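You operate a simulated robot arm through the tools that you are given. There is no shell and no other tool.

Carry out the task below with a simulated robot arm. There is one attempt and no reset: what you move stays moved.

TASK
Test the clamped can: green tray if good, red tray if bad.
Fine: the trays beside the tester; it tests at a safe 12 V; switch off before the clamp opens, and leave it open; the dial is set, leave it.

It is judged by the outcome, as a careful person would: the job done as asked, and still so three seconds after it is handed in. It fails if anything else is knocked over, pushed out of place, dropped, spilled or broken.

THE ROBOT
A 6-joint arm with a two-finger parallel gripper, fixed in place. Base frame: the origin is at the foot of the arm, x ahead of it, y to its left, z up; the work surface is at about z = 0.72. Units: m, degrees, N and s.
With the tool pointing down near the work surface it reaches from about 0.22 to 0.62 m from the base axis. Its first joint turns from -66.0 to 66.0 degrees. Payload 2.7 kg.
Tool frame: the origin (TCP) lies between the finger pads and is the grasp point; the fingertips stand 0.023 m ahead of it; z points along the fingers, y is the line along which they close. Largest opening 0.094 m; finger width 0.038, thickness 0.01; the body of the gripper, 0.054 by 0.096 m, starts 0.039 m behind the TCP.
Orientation is that of the tool frame in the base frame, as a unit quaternion [w, x, y, z]. With the fingers straight down and closing along the base's y, the tool's x points along the base's -x, its y along +y and its z along -z.

THE INTERFACE
- The arm moves only by the tool arm_command. Its arguments are lists of equal length, an entry for each row: "dr": the turn, a rotation vector about the tool's x, y, z in units of 8 degrees (1.0 is 8 degrees), a list of three; "travel": the shift along the tool's x, y, z in units of 30 mm (1.0 is 30 mm), a list of three; "grip": the gripper command, from -1 (fully open) to 1 (shut), values between in proportion. In form: {"dr": [[rx, ry, rz], ...], "travel": [[x, y, z], ...], "grip": [grip, ...]}. A call has 1 to 20 rows; each row shifts and turns the commanded pose from where the row before left it, along the tool's axes as they then stand. A call with a number of a shift or a turn outside -1 to 1 is refused whole. Rows are played at 5 a second. More than 0.05 m and 8.6 degrees between two rows, or a gripper value outside its range, and nothing of the call is played. A pose out of reach is approached as far as the arm can. The call stops where the force on the tool passes 90 N (or 10 N more than at its start, if that is more) or the arm is blocked; 0.2 s more then pass. Each finger travels about 0.045 m/s and halts on what it meets, pressing with about 35 N; the grip force reading is that of the motor and also rises with nothing between the fingers. The clock runs only during rows and for 0.2 s after the last one: add rows that do not move to give the fingers time. The reply holds the time, the measured pose of the TCP, the force on the tool along the base axes, the opening and the grip force, in the units named above and with some noise, with the torque about the TCP (base axes, N m) and any sound that the robot's microphone picked up, and new pictures: "views" is both (left out), scene, wrist or none.
- Cameras (640 x 400 px; columns grow to the right, rows downward): "scene" is fixed at [0.0668, -0.4243, 1.4091]; the picture's right is [0.85, -0.53, 0.00], its down [-0.29, -0.46, -0.84] and it looks along [0.45, 0.71, -0.54] (base axes); focal length 299 px, centre (320, 200). "wrist" rides on the gripper at [0.087, 0.016, -0.074] in the tool frame; the picture's right is [-0.18, 0.98, 0.00], its down [-0.58, -0.11, -0.81] and it looks along [-0.79, -0.15, 0.59] (tool axes); focal length 243 px, centre (320, 200). There is no depth. A picture from a camera that has moved, and an enlarged one, comes with that camera's place and axes in the base frame and with its lens.
- zoom(camera, box): a new picture of the part [left, top, right, bottom] of that camera's present view, enlarged. It takes no simulated time.
- sign_off(): hands the job in; it is judged then, once.

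Places have to be worked out from the pictures, the camera data and where the tool is seen. Open the gripper and draw the arm clear of the work before you hand the job in, unless the task says otherwise.

The tools are called after "Emit:" as a command line: name --argument value ..., lists and objects as JSON in quotes. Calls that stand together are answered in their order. arm_command: Moves the arm, as the interface text tells. Its arguments: {"type":"object","properties":{"dr":{"type":"array"},"travel":{"type":"array"},"grip":{"type":"array"},"views":{"type":"string","enum":["both","scene","wrist","none"]}},"required":["dr","travel","grip"]} The other tools are called the same way: zoom (camera, box) takes an enlarged picture of a part of a camera's view; sign_off () hands the job in.

At the start:

```text
clock: 0.0
tool_pos: [0.3378, 0.1575, 1.2281]
tcp_rot: [-0.001, 0.0, 1.0, 0.0]
ft_force: [-0.9, -0.3, 0.1]
wrist_torque: [-0.02, 0.01, 0.02]
opening: 0.0938
gripper_force: 0.0
```

scene: 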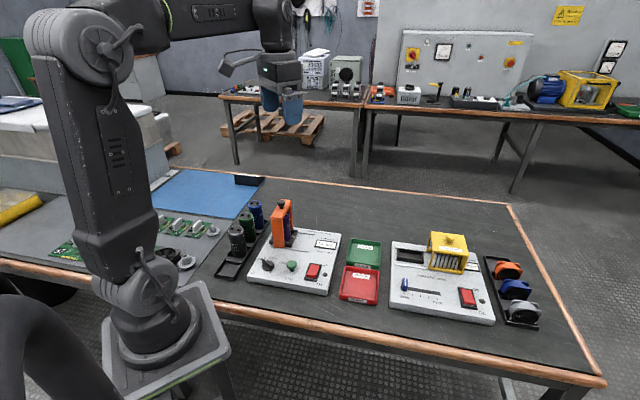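
wrist: 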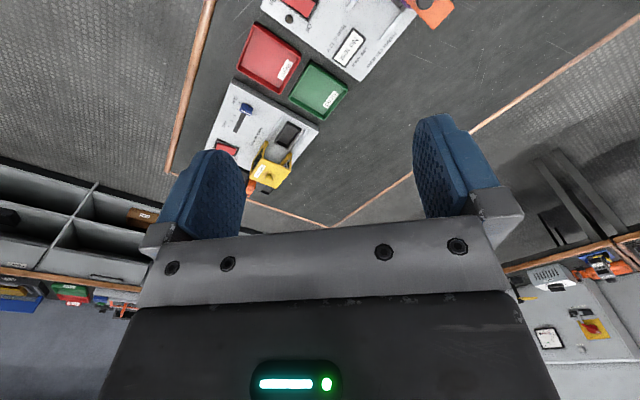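

I'll begin by taking enlarged views of the tester area to identify the clamp, switch, dial and trays.

Emit:
zoom --camera "scene" --box '[200, 180, 360, 310]'

Emit:
zoom --camera "scene" --box '[330, 220, 550, 340]'

Emit:
zoom --camera "wrist" --box '[180, 0, 460, 200]'

```text
3.08 times, centred on (280, 245) of scene
camera zoom: at [0.0668, -0.4243, 1.4091], right [0.85, -0.53, 0.0], down [-0.29, -0.46, -0.84], along [0.45, 0.71, -0.54], focal length 920 px, centre (443, 62)
```

zoom: 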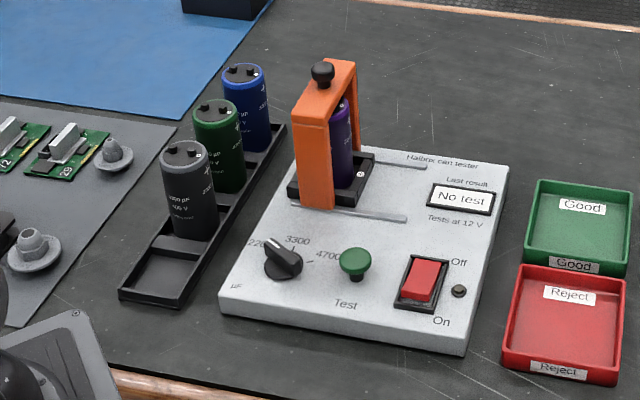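

```text
2.91 times, centred on (440, 280) of scene
camera zoom: at [0.0668, -0.4243, 1.4091], right [0.85, -0.53, 0.0], down [-0.29, -0.46, -0.84], along [0.45, 0.71, -0.54], focal length 870 px, centre (-29, -33)
```

zoom: 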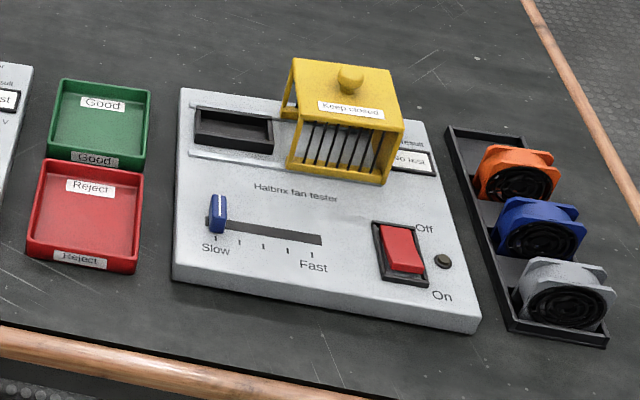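

```text
2.00 times, centred on (320, 100) of wrist
camera zoom: at [0.2505, 0.1729, 1.3021], right [0.18, 0.98, 0.0], down [0.58, -0.11, 0.81], along [0.79, -0.15, -0.59], focal length 485 px, centre (320, 400)
```

zoom: 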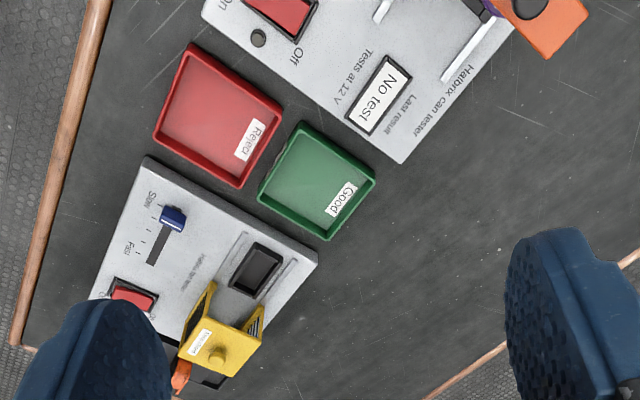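

The tester has a sliding orange clamp over a purple can, a green Test button, a red Off/On rocker and a result window. I'll zoom in tighter on each to read the states.

Emit:
zoom --camera "scene" --box '[255, 190, 345, 246]'

Emit:
zoom --camera "scene" --box '[245, 235, 345, 298]'

```text
7.11 times, centred on (300, 218) of scene
camera zoom: at [0.0668, -0.4243, 1.4091], right [0.85, -0.53, 0.0], down [-0.29, -0.46, -0.84], along [0.45, 0.71, -0.54], focal length 2127 px, centre (462, 72)
```

zoom: 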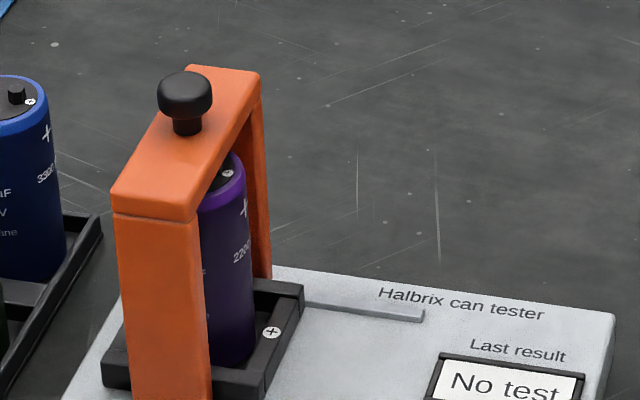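

```text
6.35 times, centred on (295, 266) of scene
camera zoom: at [0.0668, -0.4243, 1.4091], right [0.85, -0.53, 0.0], down [-0.29, -0.46, -0.84], along [0.45, 0.71, -0.54], focal length 1900 px, centre (479, -222)
```

zoom: 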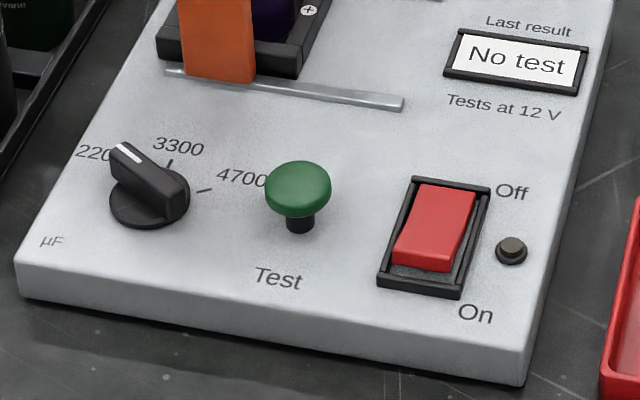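

Readings: the display says "No test", the rocker's near (On) end stands proud so it is off, the dial points at 2200 and the can reads 2200. The tester is turned about -43.5° with the button near (0.337, 0.159) and the rocker near (0.387, 0.118); I'll turn the tool to line up with it, close the fingers and descend to about z 0.96 for a closer look.

Emit:
arm_command --dr '[[0, 0, -0.97], [0, 0, -0.97], [0, 0, -0.97], [0, 0, -0.97], [0, 0, -0.97], [0, 0, -0.97], [0, 0, 0], [0, 0, 0], [0, 0, 0], [0, 0, 0]]' --travel '[[0, 0, 1], [0, 0, 1], [0, 0, 1], [0, 0, 1], [0, 0, 1], [0, 0, 1], [0, 0, 1], [0, 0, 1], [0, 0, 1], [0, 0, 0]]' --grip '[1, 1, 1, 1, 1, 1, 1, 1, 1, 1]'

```text
clock: 2.2
tool_pos: [0.3381, 0.1571, 0.9567]
tcp_rot: [-0.001, -0.396, 0.918, 0.0]
ft_force: [0.2, 0.5, 0.5]
wrist_torque: [0.0, 0.01, -0.01]
opening: 0.0002
gripper_force: 34.7
camera wrist: at [0.2657, 0.105, 1.0315], right [-0.59, 0.81, 0.0], down [0.48, 0.35, 0.81], along [0.65, 0.47, -0.59], focal length 243 px, centre (320, 200)
```

scene: 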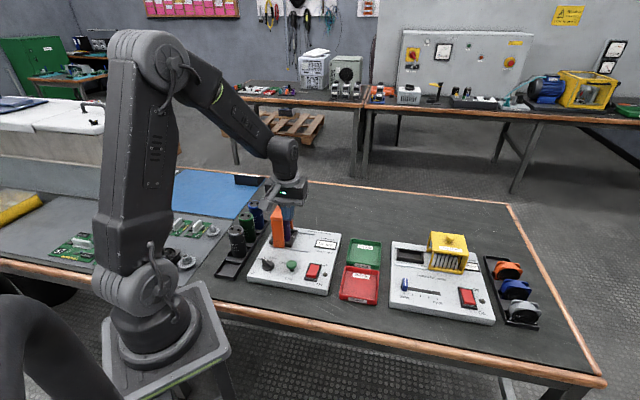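
wrist: 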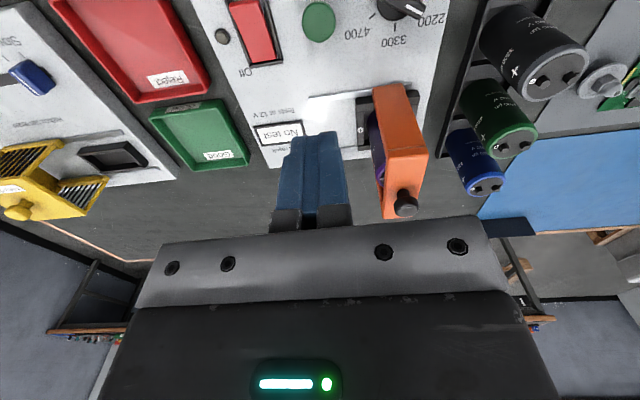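

The wrist camera now shows the whole tester (inverted). I'll enlarge the parts with button, rocker and clamp to triangulate them against the scene view.

Emit:
zoom --camera "wrist" --box '[190, 0, 350, 100]'

Emit:
zoom --camera "wrist" --box '[330, 70, 460, 230]'

```text
4.00 times, centred on (270, 50) of wrist
camera zoom: at [0.2657, 0.105, 1.0315], right [-0.59, 0.81, 0.0], down [0.48, 0.35, 0.81], along [0.65, 0.47, -0.59], focal length 970 px, centre (520, 800)
```

zoom: 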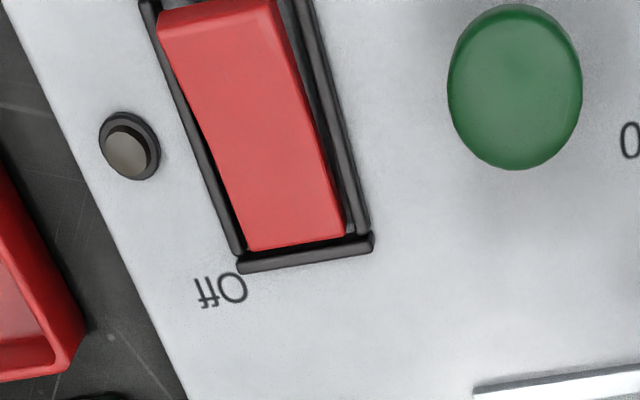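

```text
2.50 times, centred on (395, 150) of wrist
camera zoom: at [0.2657, 0.105, 1.0315], right [-0.59, 0.81, 0.0], down [0.48, 0.35, 0.81], along [0.65, 0.47, -0.59], focal length 606 px, centre (132, 325)
```

zoom: 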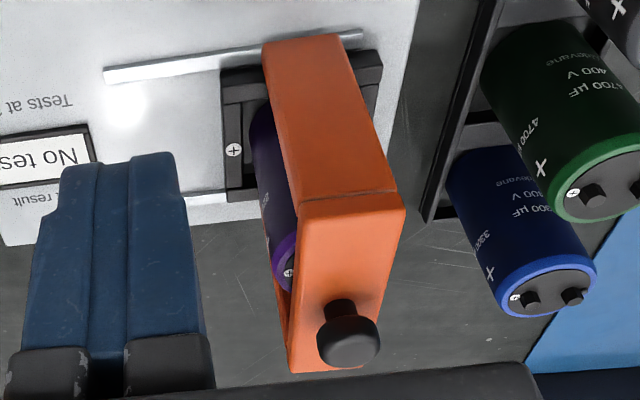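

Triangulating from the two cameras gives a slightly inconsistent height, so I'll check the camera calibration by looking at where the known fingertip position appears in the scene view.

Emit:
zoom --camera "scene" --box '[240, 170, 350, 240]'

Emit:
zoom --camera "scene" --box '[240, 230, 350, 300]'

```text
5.71 times, centred on (295, 205) of scene
camera zoom: at [0.0668, -0.4243, 1.4091], right [0.85, -0.53, 0.0], down [-0.29, -0.46, -0.84], along [0.45, 0.71, -0.54], focal length 1710 px, centre (463, 171)
```

zoom: 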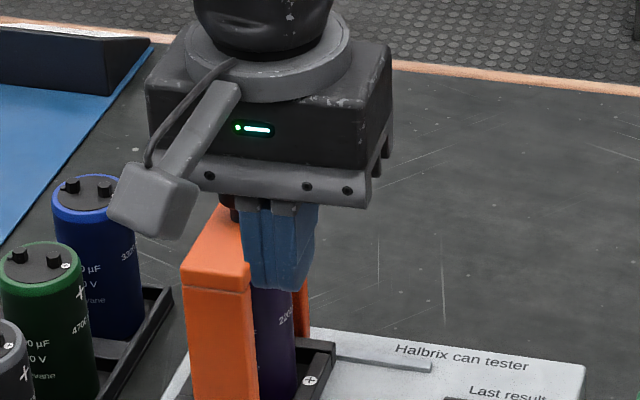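

```text
5.71 times, centred on (295, 265) of scene
camera zoom: at [0.0668, -0.4243, 1.4091], right [0.85, -0.53, 0.0], down [-0.29, -0.46, -0.84], along [0.45, 0.71, -0.54], focal length 1710 px, centre (463, -171)
```

zoom: 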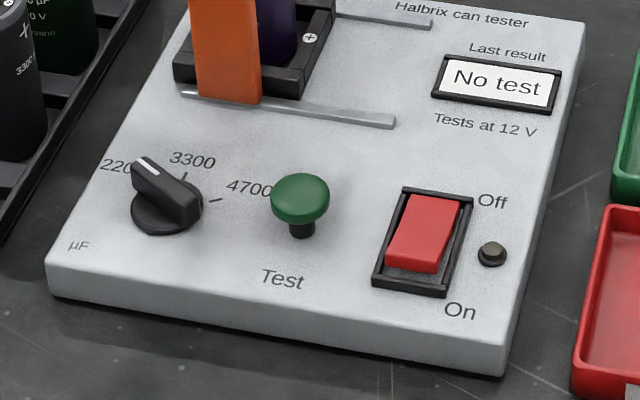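

Calibration is consistent: the rocker's raised On edge is at about (0.362, 0.094, 0.775) and the Off edge at (0.396, 0.1285, 0.765), with the button top near (0.331, 0.150, 0.786). I'll move above the On end, tilting the tool 8° so its front lower edge leads, and stop with the tip about 45 mm above.

Emit:
arm_command --dr '[[0, 0, 0], [0, 0, 0], [0, 0, 0], [0, 0, 0], [0, -1, 0], [0, 0, 0]]' --travel '[[0.41, -1, 0.9], [0.41, -1, 0.9], [0, 0, 1], [0, 0, 1], [0, 0, 0], [0, 0, 0]]' --grip '[1, 1, 1, 1, 1, 1]'

```text
clock: 3.6
tool_pos: [0.3663, 0.0987, 0.8446]
tcp_rot: [0.065, -0.395, 0.916, 0.027]
ft_force: [0.3, 0.4, -0.3]
wrist_torque: [0.01, -0.04, -0.03]
opening: 0.0
gripper_force: 34.8
camera wrist: at [0.2863, 0.0395, 0.9053], right [-0.59, 0.81, 0.03], down [0.4, 0.26, 0.88], along [0.71, 0.53, -0.47], focal length 243 px, centre (320, 200)
```

scene: 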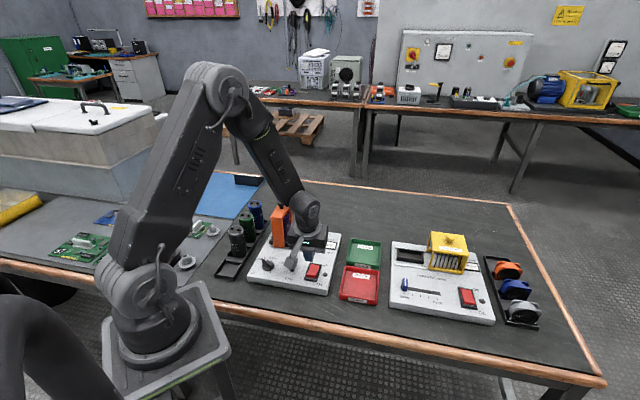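
wrist: 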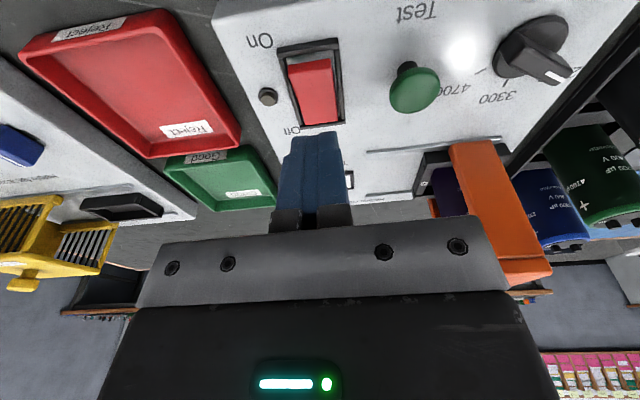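

Position reads (0.366, 0.099, 0.845) with tilt in place. I'll zoom in both views to check that the tip is over the On end of the rocker.

Emit:
zoom --camera "scene" --box '[260, 220, 350, 300]'

Emit:
zoom --camera "wrist" --box '[220, 0, 460, 150]'

```text
5.00 times, centred on (305, 260) of scene
camera zoom: at [0.0668, -0.4243, 1.4091], right [0.85, -0.53, 0.0], down [-0.29, -0.46, -0.84], along [0.45, 0.71, -0.54], focal length 1496 px, centre (395, -100)
```

zoom: 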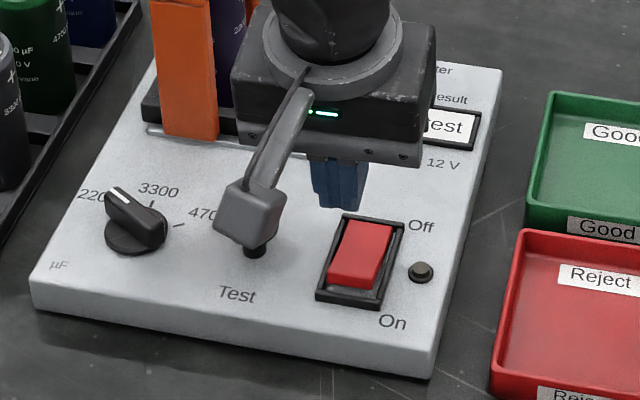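

```text
2.67 times, centred on (340, 75) of wrist
camera zoom: at [0.2863, 0.0395, 0.9053], right [-0.59, 0.81, 0.03], down [0.4, 0.26, 0.88], along [0.71, 0.53, -0.47], focal length 647 px, centre (267, 533)
```

zoom: 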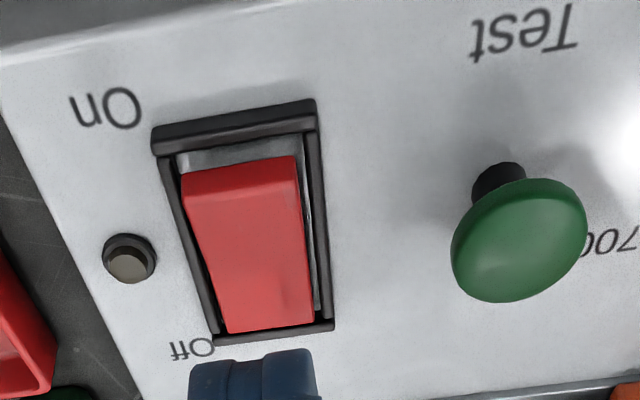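

The tip is over the rocker about 10–13 mm behind the On edge, so I'll shift 4 mm forward and 2 mm sideways while lowering to just above the rocker.

Emit:
arm_command --dr '[[0, 0, 0], [0, 0, 0], [0, 0, 0]]' --travel '[[0.16, -0.033, 0.66], [0.16, -0.033, 0.66], [0, 0, 0]]' --grip '[1, 1, 1]'

Emit:
zoom --camera "scene" --box '[280, 245, 340, 290]'

Emit:
zoom --camera "wrist" --box '[220, 50, 420, 175]'

```text
clock: 4.4
tool_pos: [0.3648, 0.0954, 0.8021]
tcp_rot: [0.065, -0.394, 0.916, 0.028]
ft_force: [0.5, -0.3, -0.2]
wrist_torque: [0.01, 0.04, 0.01]
opening: 0.0001
gripper_force: 35.1
camera wrist: at [0.286, 0.0357, 0.8636], right [-0.59, 0.81, 0.02], down [0.4, 0.26, 0.88], along [0.7, 0.53, -0.47], focal length 243 px, centre (320, 200)
```

scene: 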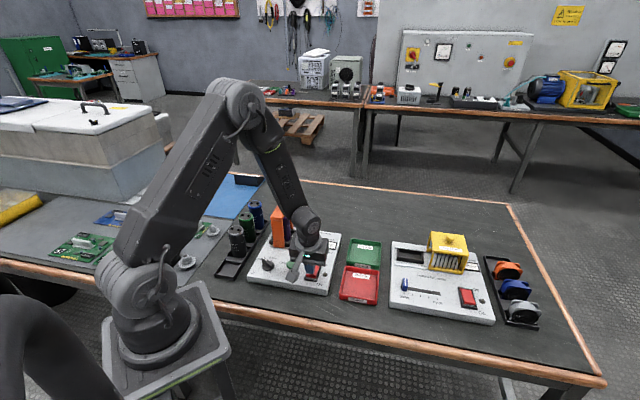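
wrist: 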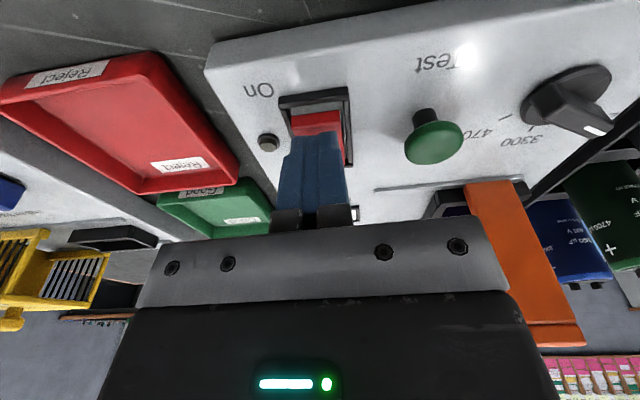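

```text
8.89 times, centred on (310, 268) of scene
camera zoom: at [0.0668, -0.4243, 1.4091], right [0.85, -0.53, 0.0], down [-0.29, -0.46, -0.84], along [0.45, 0.71, -0.54], focal length 2659 px, centre (409, -400)
```

zoom: 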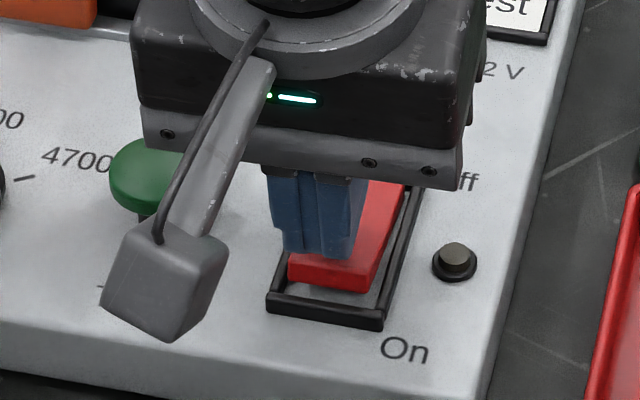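

```text
3.20 times, centred on (320, 112) of wrist
camera zoom: at [0.286, 0.0357, 0.8636], right [-0.59, 0.81, 0.02], down [0.4, 0.26, 0.88], along [0.7, 0.53, -0.47], focal length 776 px, centre (320, 480)
```

zoom: 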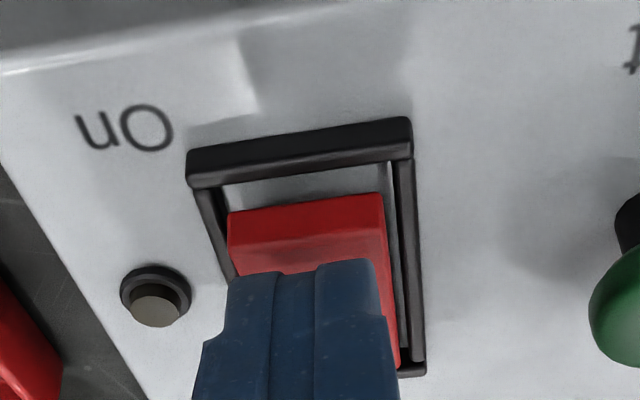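

The tip is centred across the rocker just above its On half. I'll press down in 2 mm steps, 10 mm in total, watching force and sound.

Emit:
arm_command --dr '[[0, 0, 0], [0, 0, 0], [0, 0, 0], [0, 0, 0], [0, 0, 0], [0, 0, 0]]' --travel '[[0.009, 0, 0.066], [0.009, 0, 0.066], [0.009, 0, 0.066], [0.009, 0, 0.066], [0.009, 0, 0.066], [0, 0, 0]]' --grip '[1, 1, 1, 1, 1, 1]'

Emit:
zoom --camera "scene" --box '[280, 245, 340, 290]'

Emit:
zoom --camera "wrist" --box '[220, 50, 420, 175]'

```text
clock: 5.8
tool_pos: [0.3633, 0.0943, 0.7938]
tcp_rot: [0.064, -0.394, 0.916, 0.028]
ft_force: [0.6, -0.1, -0.5]
wrist_torque: [0.01, 0.03, -0.03]
opening: 0.0
gripper_force: 34.5
camera wrist: at [0.2851, 0.0346, 0.8545], right [-0.59, 0.81, 0.03], down [0.4, 0.26, 0.88], along [0.7, 0.53, -0.48], focal length 243 px, centre (320, 200)
```

scene: 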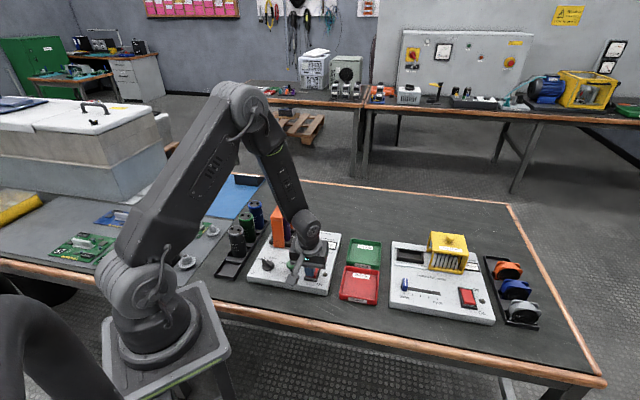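
wrist: 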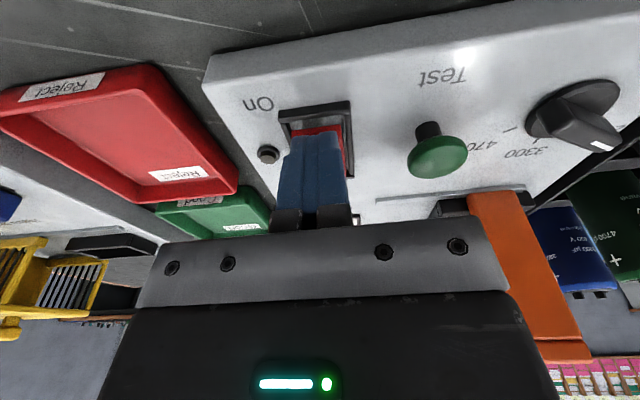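

```text
8.89 times, centred on (310, 268) of scene
camera zoom: at [0.0668, -0.4243, 1.4091], right [0.85, -0.53, 0.0], down [-0.29, -0.46, -0.84], along [0.45, 0.71, -0.54], focal length 2659 px, centre (409, -400)
```

zoom: 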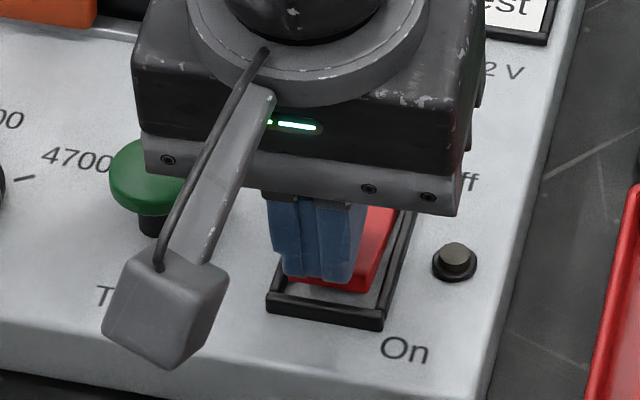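

```text
3.20 times, centred on (320, 112) of wrist
camera zoom: at [0.2851, 0.0346, 0.8545], right [-0.59, 0.81, 0.03], down [0.4, 0.26, 0.88], along [0.7, 0.53, -0.48], focal length 776 px, centre (320, 480)
```

zoom: 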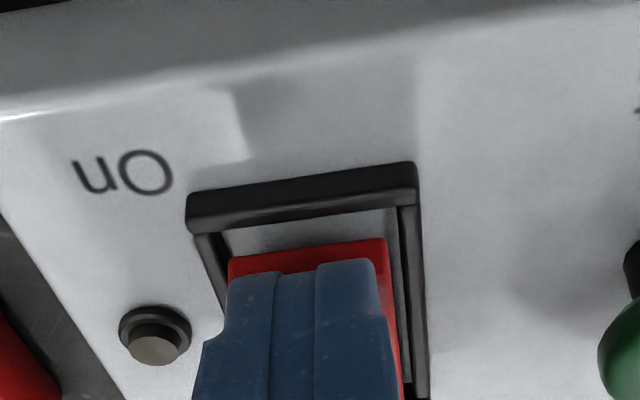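

No contact yet (force about zero) and the tip is still over the raised edge, so I'll continue down another 6 mm, drifting 1.5 mm back to stay on the rocker.

Emit:
arm_command --dr '[[0, 0, 0], [0, 0, 0], [0, 0, 0], [0, 0, 0]]' --travel '[[-0.04, 0, 0.066], [0.009, 0, 0.066], [0.009, 0, 0.066], [0, 0, 0]]' --grip '[1, 1, 1, 1]'

Emit:
zoom --camera "scene" --box '[280, 245, 340, 290]'

Emit:
zoom --camera "wrist" --box '[220, 50, 420, 175]'

```text
clock: 6.8
tool_pos: [0.3647, 0.0963, 0.7886]
tcp_rot: [0.064, -0.395, 0.916, 0.027]
ft_force: [-1.7, -2.0, 0.3]
wrist_torque: [-0.05, -0.02, -0.01]
opening: 0.0
gripper_force: 35.0
camera wrist: at [0.2863, 0.0369, 0.8492], right [-0.59, 0.81, 0.03], down [0.4, 0.26, 0.88], along [0.7, 0.53, -0.47], focal length 243 px, centre (320, 200)
```

scene: 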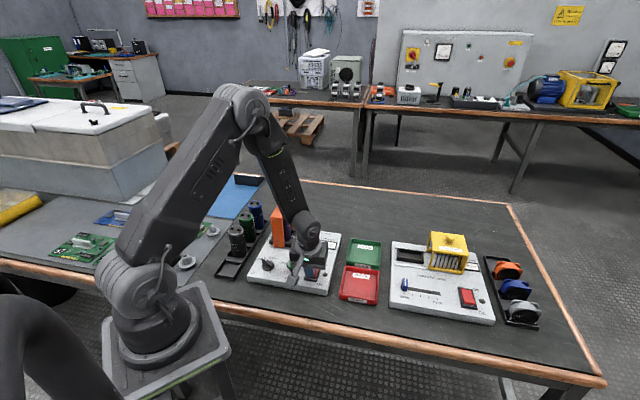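
wrist: 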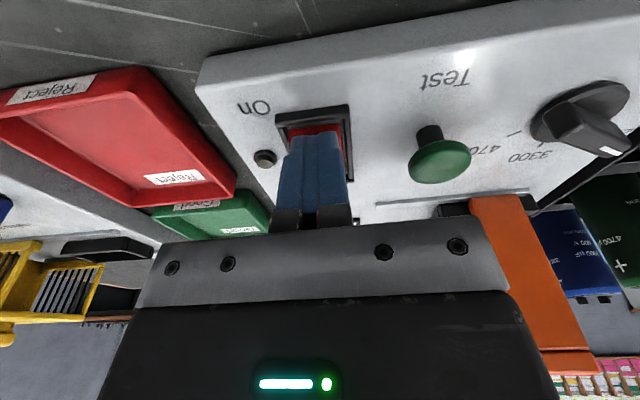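

```text
8.89 times, centred on (310, 268) of scene
camera zoom: at [0.0668, -0.4243, 1.4091], right [0.85, -0.53, 0.0], down [-0.29, -0.46, -0.84], along [0.45, 0.71, -0.54], focal length 2659 px, centre (409, -400)
```

zoom: 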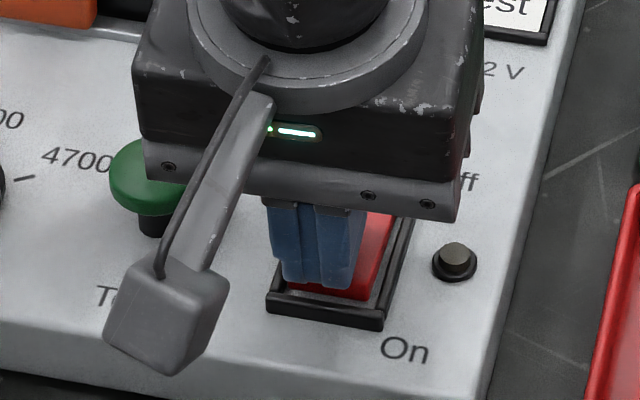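

```text
3.20 times, centred on (320, 112) of wrist
camera zoom: at [0.2863, 0.0369, 0.8492], right [-0.59, 0.81, 0.03], down [0.4, 0.26, 0.88], along [0.7, 0.53, -0.47], focal length 776 px, centre (320, 480)
```

zoom: 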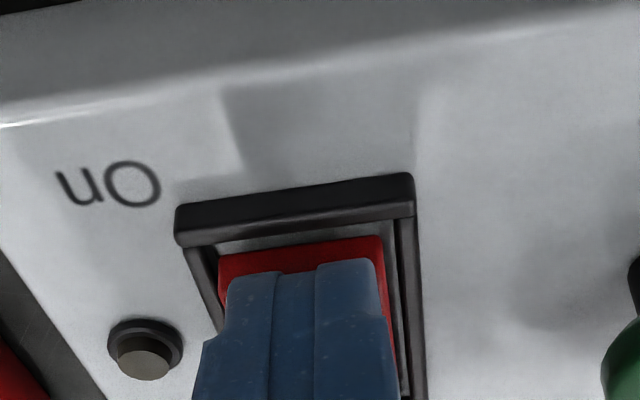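

A small contact force has appeared and the rocker edge has begun to go down; I'll press another 6 mm in steps.

Emit:
arm_command --dr '[[0, 0, 0], [0, 0, 0], [0, 0, 0], [0, 0, 0]]' --travel '[[0.009, 0.03, 0.066], [0.009, 0, 0.066], [0.009, 0, 0.066], [0, 0, 0]]' --grip '[1, 1, 1, 1]'

Emit:
zoom --camera "scene" --box '[280, 245, 340, 290]'

Emit:
zoom --camera "wrist" --box '[220, 50, 420, 175]'

```text
clock: 7.8
tool_pos: [0.3639, 0.0965, 0.7823]
tcp_rot: [0.065, -0.394, 0.916, 0.027]
ft_force: [-3.7, 2.3, 13.1]
wrist_torque: [0.2, -0.13, 0.13]
opening: 0.0001
gripper_force: 35.3
heard: click
camera wrist: at [0.2857, 0.0369, 0.8437], right [-0.59, 0.81, 0.02], down [0.4, 0.26, 0.88], along [0.7, 0.53, -0.47], focal length 243 px, centre (320, 200)
```

scene: 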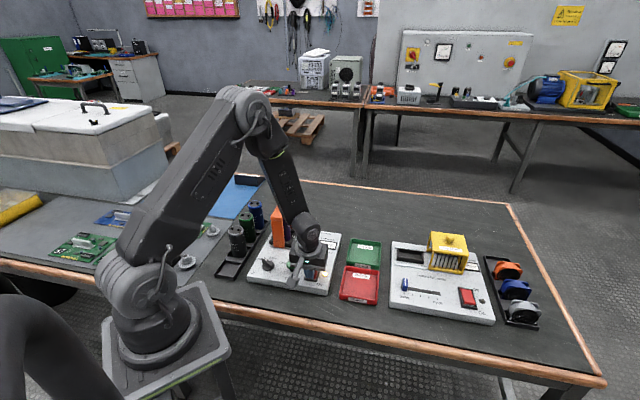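
wrist: 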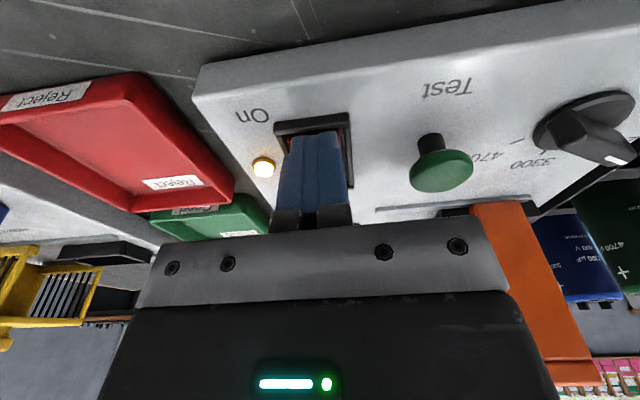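

```text
8.89 times, centred on (310, 268) of scene
camera zoom: at [0.0666, -0.4243, 1.4091], right [0.85, -0.53, 0.0], down [-0.29, -0.46, -0.84], along [0.45, 0.71, -0.54], focal length 2659 px, centre (409, -400)
```

zoom: 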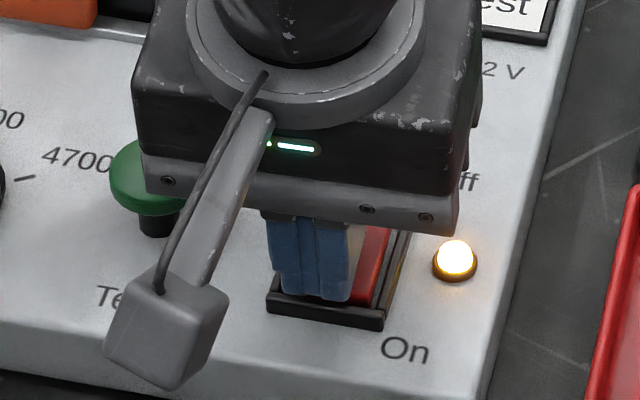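

```text
3.20 times, centred on (320, 112) of wrist
camera zoom: at [0.2857, 0.0369, 0.8437], right [-0.59, 0.81, 0.02], down [0.4, 0.26, 0.88], along [0.7, 0.53, -0.47], focal length 776 px, centre (320, 480)
```

zoom: 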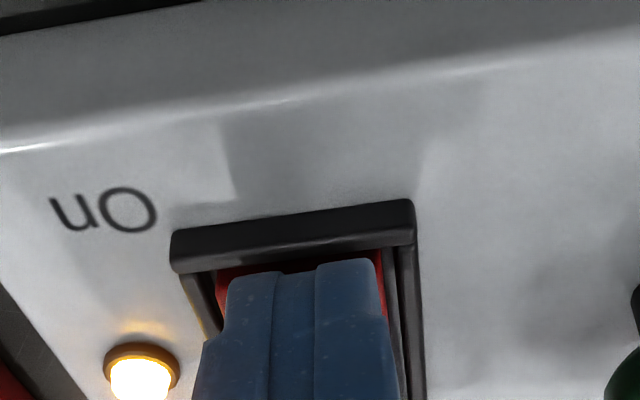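

A click was heard and the lamp lit, so the tester is on. I'll lift straight up 60 mm, remove the tilt and move over the Test button.

Emit:
arm_command --dr '[[0, 0, 0], [0, 0, 0], [0, 1, 0], [0, 0, 0], [0, 0, 0], [0, 0, 0]]' --travel '[[-0.139, 0, -0.99], [-0.139, 0, -0.99], [0, 0, 0], [-0.28, 1, 0], [-0.28, 1, 0], [0, 0, 0]]' --grip '[1, 1, 1, 1, 1, 1]'

Emit:
zoom --camera "scene" --box '[250, 225, 346, 290]'

Emit:
zoom --camera "wrist" --box '[220, 30, 420, 155]'

```text
clock: 9.2
tool_pos: [0.3322, 0.1492, 0.8417]
tcp_rot: [0.0, -0.395, 0.919, 0.0]
ft_force: [0.9, 0.5, -0.7]
wrist_torque: [0.0, -0.01, 0.03]
opening: 0.0
gripper_force: 35.2
camera wrist: at [0.2598, 0.0964, 0.9156], right [-0.59, 0.81, 0.0], down [0.48, 0.35, 0.81], along [0.65, 0.47, -0.59], focal length 243 px, centre (320, 200)
```

scene: 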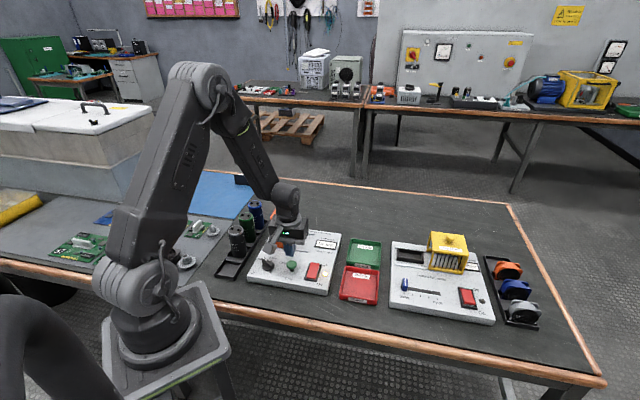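
wrist: 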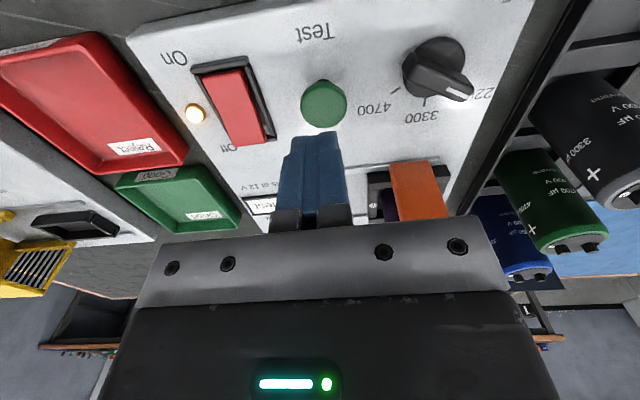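

```text
6.15 times, centred on (298, 258) of scene
camera zoom: at [0.0668, -0.4243, 1.4091], right [0.85, -0.53, 0.0], down [-0.29, -0.46, -0.84], along [0.45, 0.71, -0.54], focal length 1841 px, centre (455, -154)
```

zoom: 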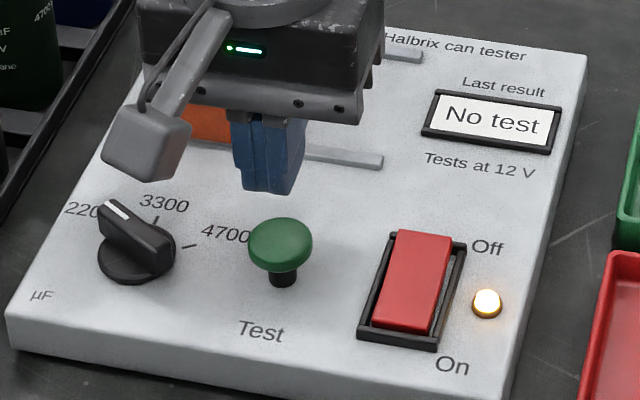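

```text
3.20 times, centred on (320, 92) of wrist
camera zoom: at [0.2598, 0.0964, 0.9156], right [-0.59, 0.81, 0.0], down [0.48, 0.35, 0.81], along [0.65, 0.47, -0.59], focal length 776 px, centre (320, 544)
```

zoom: 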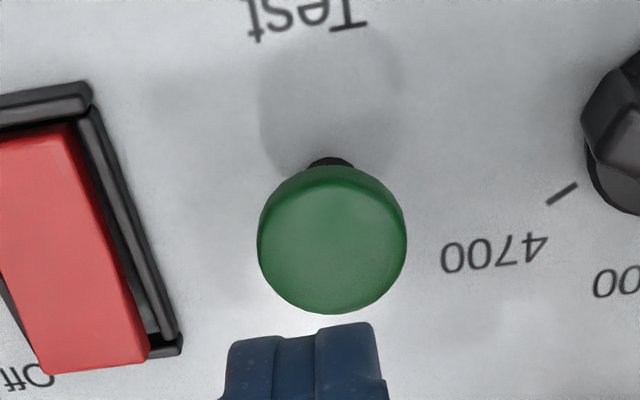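

The button sits within 3 mm of the tool axis. I'll make that small correction, lower 30 mm and then press in 2 mm steps.

Emit:
arm_command --dr '[[0, 0, 0], [0, 0, 0], [0, 0, 0], [0, 0, 0], [0, 0, 0], [0, 0, 0]]' --travel '[[0.07, 0.1, 0.5], [0, 0, 0.5], [0, 0, 0.07], [0, 0, 0.07], [0, 0, 0.07], [0, 0, 0]]' --grip '[1, 1, 1, 1, 1, 1]'

Emit:
zoom --camera "scene" --box '[250, 225, 346, 290]'

```text
clock: 10.6
tool_pos: [0.3295, 0.1488, 0.8044]
tcp_rot: [0.0, -0.395, 0.919, -0.001]
ft_force: [0.0, -0.2, 0.5]
wrist_torque: [-0.01, 0.0, 0.02]
opening: 0.0
gripper_force: 35.0
camera wrist: at [0.2563, 0.0968, 0.8791], right [-0.59, 0.81, 0.0], down [0.48, 0.35, 0.81], along [0.65, 0.47, -0.59], focal length 243 px, centre (320, 200)
```

scene: 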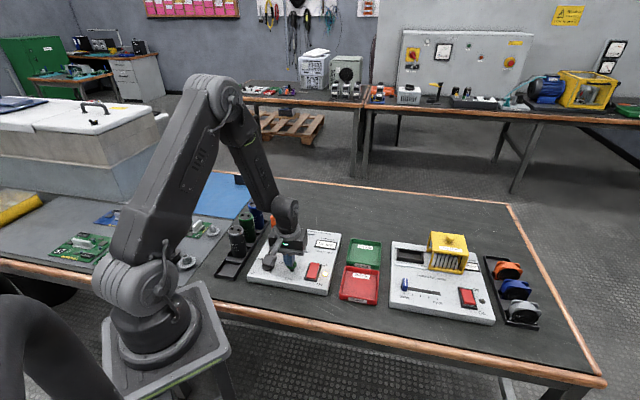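
wrist: 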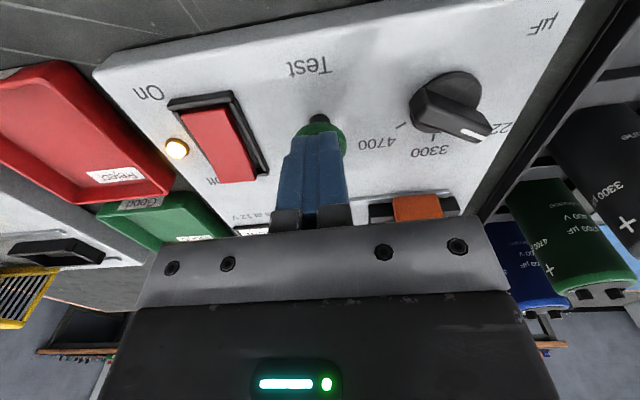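

```text
6.15 times, centred on (298, 258) of scene
camera zoom: at [0.0668, -0.4243, 1.4091], right [0.85, -0.53, 0.0], down [-0.29, -0.46, -0.84], along [0.45, 0.71, -0.54], focal length 1841 px, centre (455, -154)
```

zoom: 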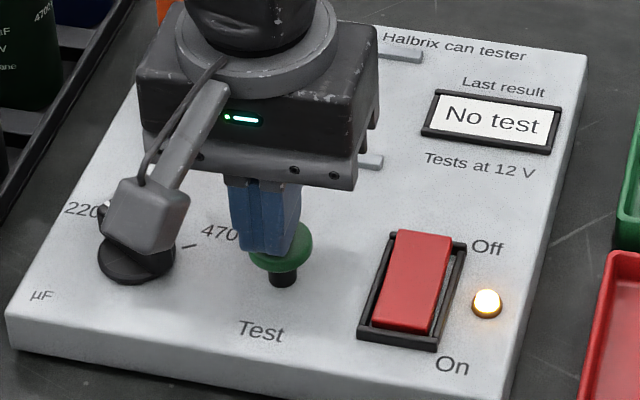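

Tip at z≈0.781 with no contact yet; I'll check alignment in the wrist view before pressing further.

Emit:
zoom --camera "wrist" --box '[240, 90, 400, 190]'

```text
4.00 times, centred on (320, 140) of wrist
camera zoom: at [0.2563, 0.0968, 0.8791], right [-0.59, 0.81, 0.0], down [0.48, 0.35, 0.81], along [0.65, 0.47, -0.59], focal length 970 px, centre (320, 440)
```

zoom: 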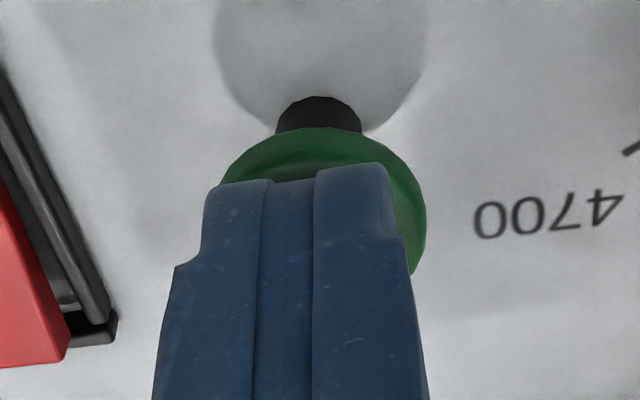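

The tip sits about 3 mm to the -y side of the cap centre; I'll correct that and press on in 2 mm steps.

Emit:
arm_command --dr '[[0, 0, 0], [0, 0, 0], [0, 0, 0], [0, 0, 0], [0, 0, 0]]' --travel '[[0, 0.1, 0], [0, 0, 0.07], [0, 0, 0.07], [0, 0, 0.07], [0, 0, 0]]' --grip '[1, 1, 1, 1, 1]'

Emit:
zoom --camera "scene" --box '[250, 225, 346, 290]'

```text
clock: 11.8
tool_pos: [0.3261, 0.1519, 0.7981]
tcp_rot: [0.0, -0.395, 0.919, 0.0]
ft_force: [-0.3, 0.3, 0.8]
wrist_torque: [-0.02, 0.05, -0.01]
opening: 0.0
gripper_force: 35.3
camera wrist: at [0.2541, 0.0996, 0.8723], right [-0.59, 0.81, 0.0], down [0.48, 0.35, 0.81], along [0.65, 0.47, -0.59], focal length 243 px, centre (320, 200)
```

scene: 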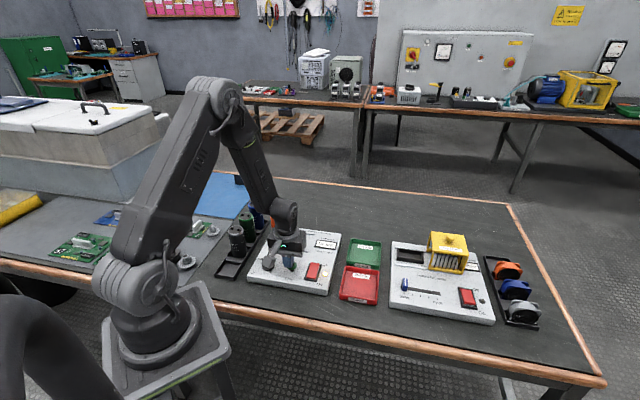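
wrist: 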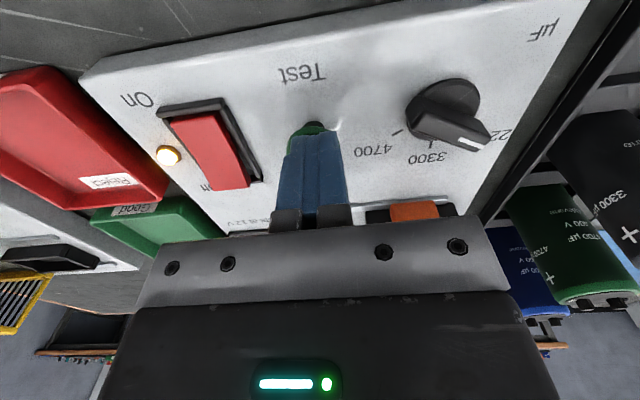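

```text
6.15 times, centred on (298, 258) of scene
camera zoom: at [0.0668, -0.4243, 1.4091], right [0.85, -0.53, 0.0], down [-0.29, -0.46, -0.84], along [0.45, 0.71, -0.54], focal length 1841 px, centre (455, -154)
```

zoom: 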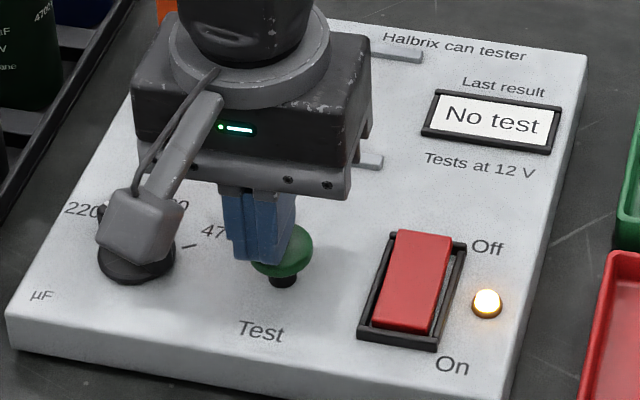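

The cap has sunk roughly 4 mm (less stem visible) under a very light spring, and the earlier sideways "correction" was a perspective artefact, so I'll undo it and continue pressing in small steps.

Emit:
arm_command --dr '[[0, 0, 0], [0, 0, 0], [0, 0, 0], [0, 0, 0], [0, 0, 0]]' --travel '[[0, -0.1, 0.03], [0, 0, 0.05], [0, 0, 0.05], [0, 0, 0], [0, 0, 0]]' --grip '[1, 1, 1, 1, 1]'

Emit:
zoom --camera "scene" --box '[250, 225, 346, 290]'

```text
clock: 13.0
tool_pos: [0.3286, 0.1503, 0.796]
tcp_rot: [-0.001, -0.396, 0.918, 0.001]
ft_force: [1.1, -0.4, 1.6]
wrist_torque: [-0.02, 0.01, 0.0]
opening: 0.0003
gripper_force: 35.1
camera wrist: at [0.2558, 0.0972, 0.8686], right [-0.59, 0.81, 0.0], down [0.48, 0.35, 0.81], along [0.65, 0.47, -0.59], focal length 243 px, centre (320, 200)
```

scene: 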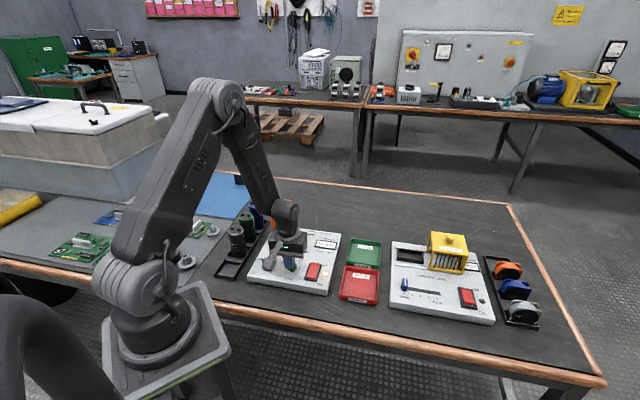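
wrist: 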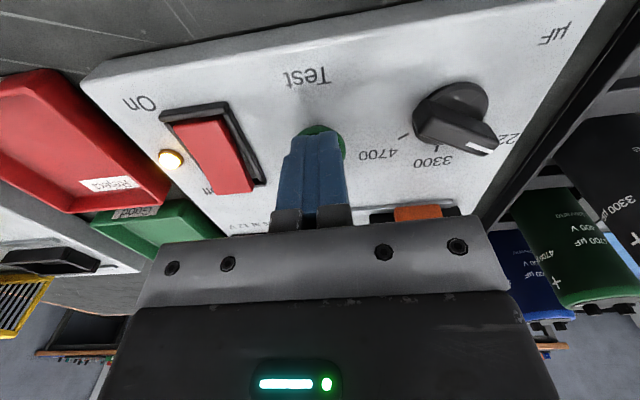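

```text
6.15 times, centred on (298, 258) of scene
camera zoom: at [0.0668, -0.4243, 1.4091], right [0.85, -0.53, 0.0], down [-0.29, -0.46, -0.84], along [0.45, 0.71, -0.54], focal length 1841 px, centre (455, -154)
```

zoom: 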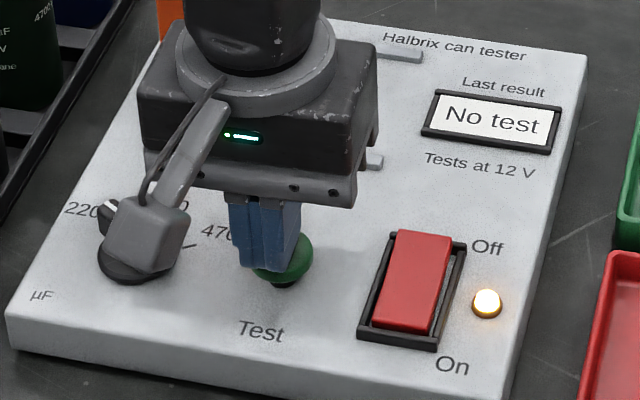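

The button is nearly fully down but there's no click or result yet; I'll press 4 mm further in small steps.

Emit:
arm_command --dr '[[0, 0, 0], [0, 0, 0], [0, 0, 0], [0, 0, 0], [0, 0, 0]]' --travel '[[0, -0.04, 0.05], [0, 0, 0.05], [0, 0, 0.05], [0, 0, 0], [0, 0, 0]]' --grip '[1, 1, 1, 1, 1]'

Emit:
zoom --camera "scene" --box '[250, 225, 346, 290]'

```text
clock: 14.2
tool_pos: [0.3309, 0.1487, 0.79]
tcp_rot: [0.0, -0.395, 0.919, 0.0]
ft_force: [-0.5, -0.5, 2.7]
wrist_torque: [-0.05, 0.01, -0.02]
opening: 0.0
gripper_force: 34.9
heard: click
camera wrist: at [0.2574, 0.0964, 0.8641], right [-0.59, 0.81, 0.0], down [0.48, 0.35, 0.81], along [0.65, 0.47, -0.59], focal length 243 px, centre (320, 200)
```

scene: 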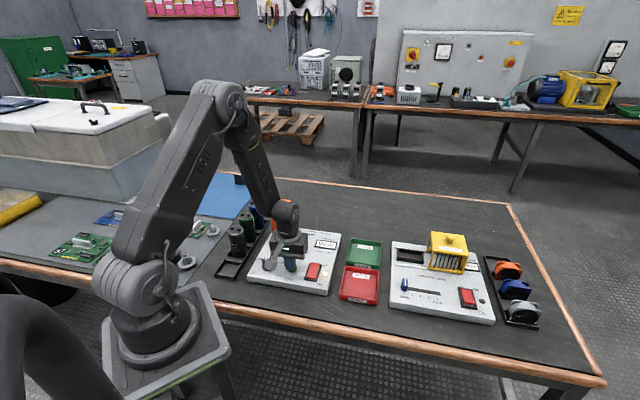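
wrist: 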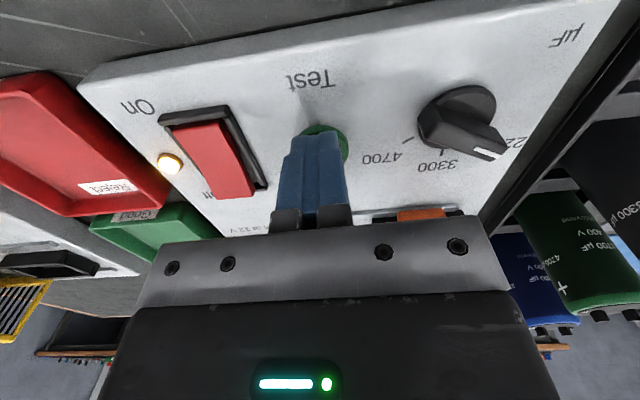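

```text
6.15 times, centred on (298, 258) of scene
camera zoom: at [0.0668, -0.4243, 1.4091], right [0.85, -0.53, 0.0], down [-0.29, -0.46, -0.84], along [0.45, 0.71, -0.54], focal length 1841 px, centre (455, -154)
```

zoom: 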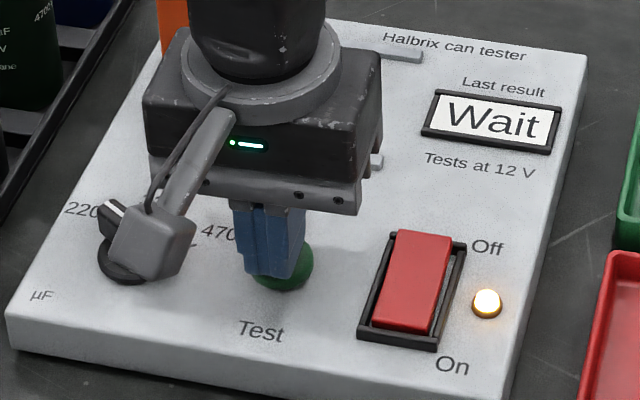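

The button clicked and the display reads "Wait", so the test is running. I'll hold still for a couple of seconds and check the display.

Emit:
arm_command --dr '[[0, 0, 0], [0, 0, 0], [0, 0, 0], [0, 0, 0], [0, 0, 0], [0, 0, 0], [0, 0, 0], [0, 0, 0], [0, 0, 0], [0, 0, 0]]' --travel '[[0, 0, 0], [0, 0, 0], [0, 0, 0], [0, 0, 0], [0, 0, 0], [0, 0, 0], [0, 0, 0], [0, 0, 0], [0, 0, 0], [0, 0, 0]]' --grip '[1, 1, 1, 1, 1, 1, 1, 1, 1, 1]' --views "none"

Emit:
zoom --camera "scene" --box '[250, 225, 346, 290]'

```text
clock: 16.4
tool_pos: [0.3296, 0.1485, 0.7898]
tcp_rot: [0.001, -0.396, 0.918, 0.0]
ft_force: [0.3, -0.3, 2.2]
wrist_torque: [0.0, -0.03, -0.02]
opening: 0.0
gripper_force: 35.1
```

```text
6.15 times, centred on (298, 258) of scene
camera zoom: at [0.0668, -0.4243, 1.4091], right [0.85, -0.53, 0.0], down [-0.29, -0.46, -0.84], along [0.45, 0.71, -0.54], focal length 1841 px, centre (455, -154)
```

zoom: 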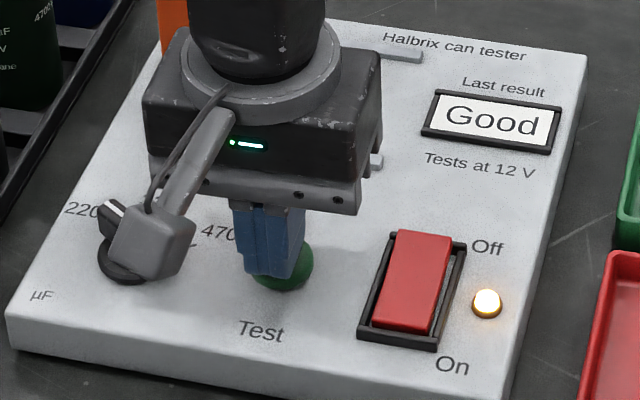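

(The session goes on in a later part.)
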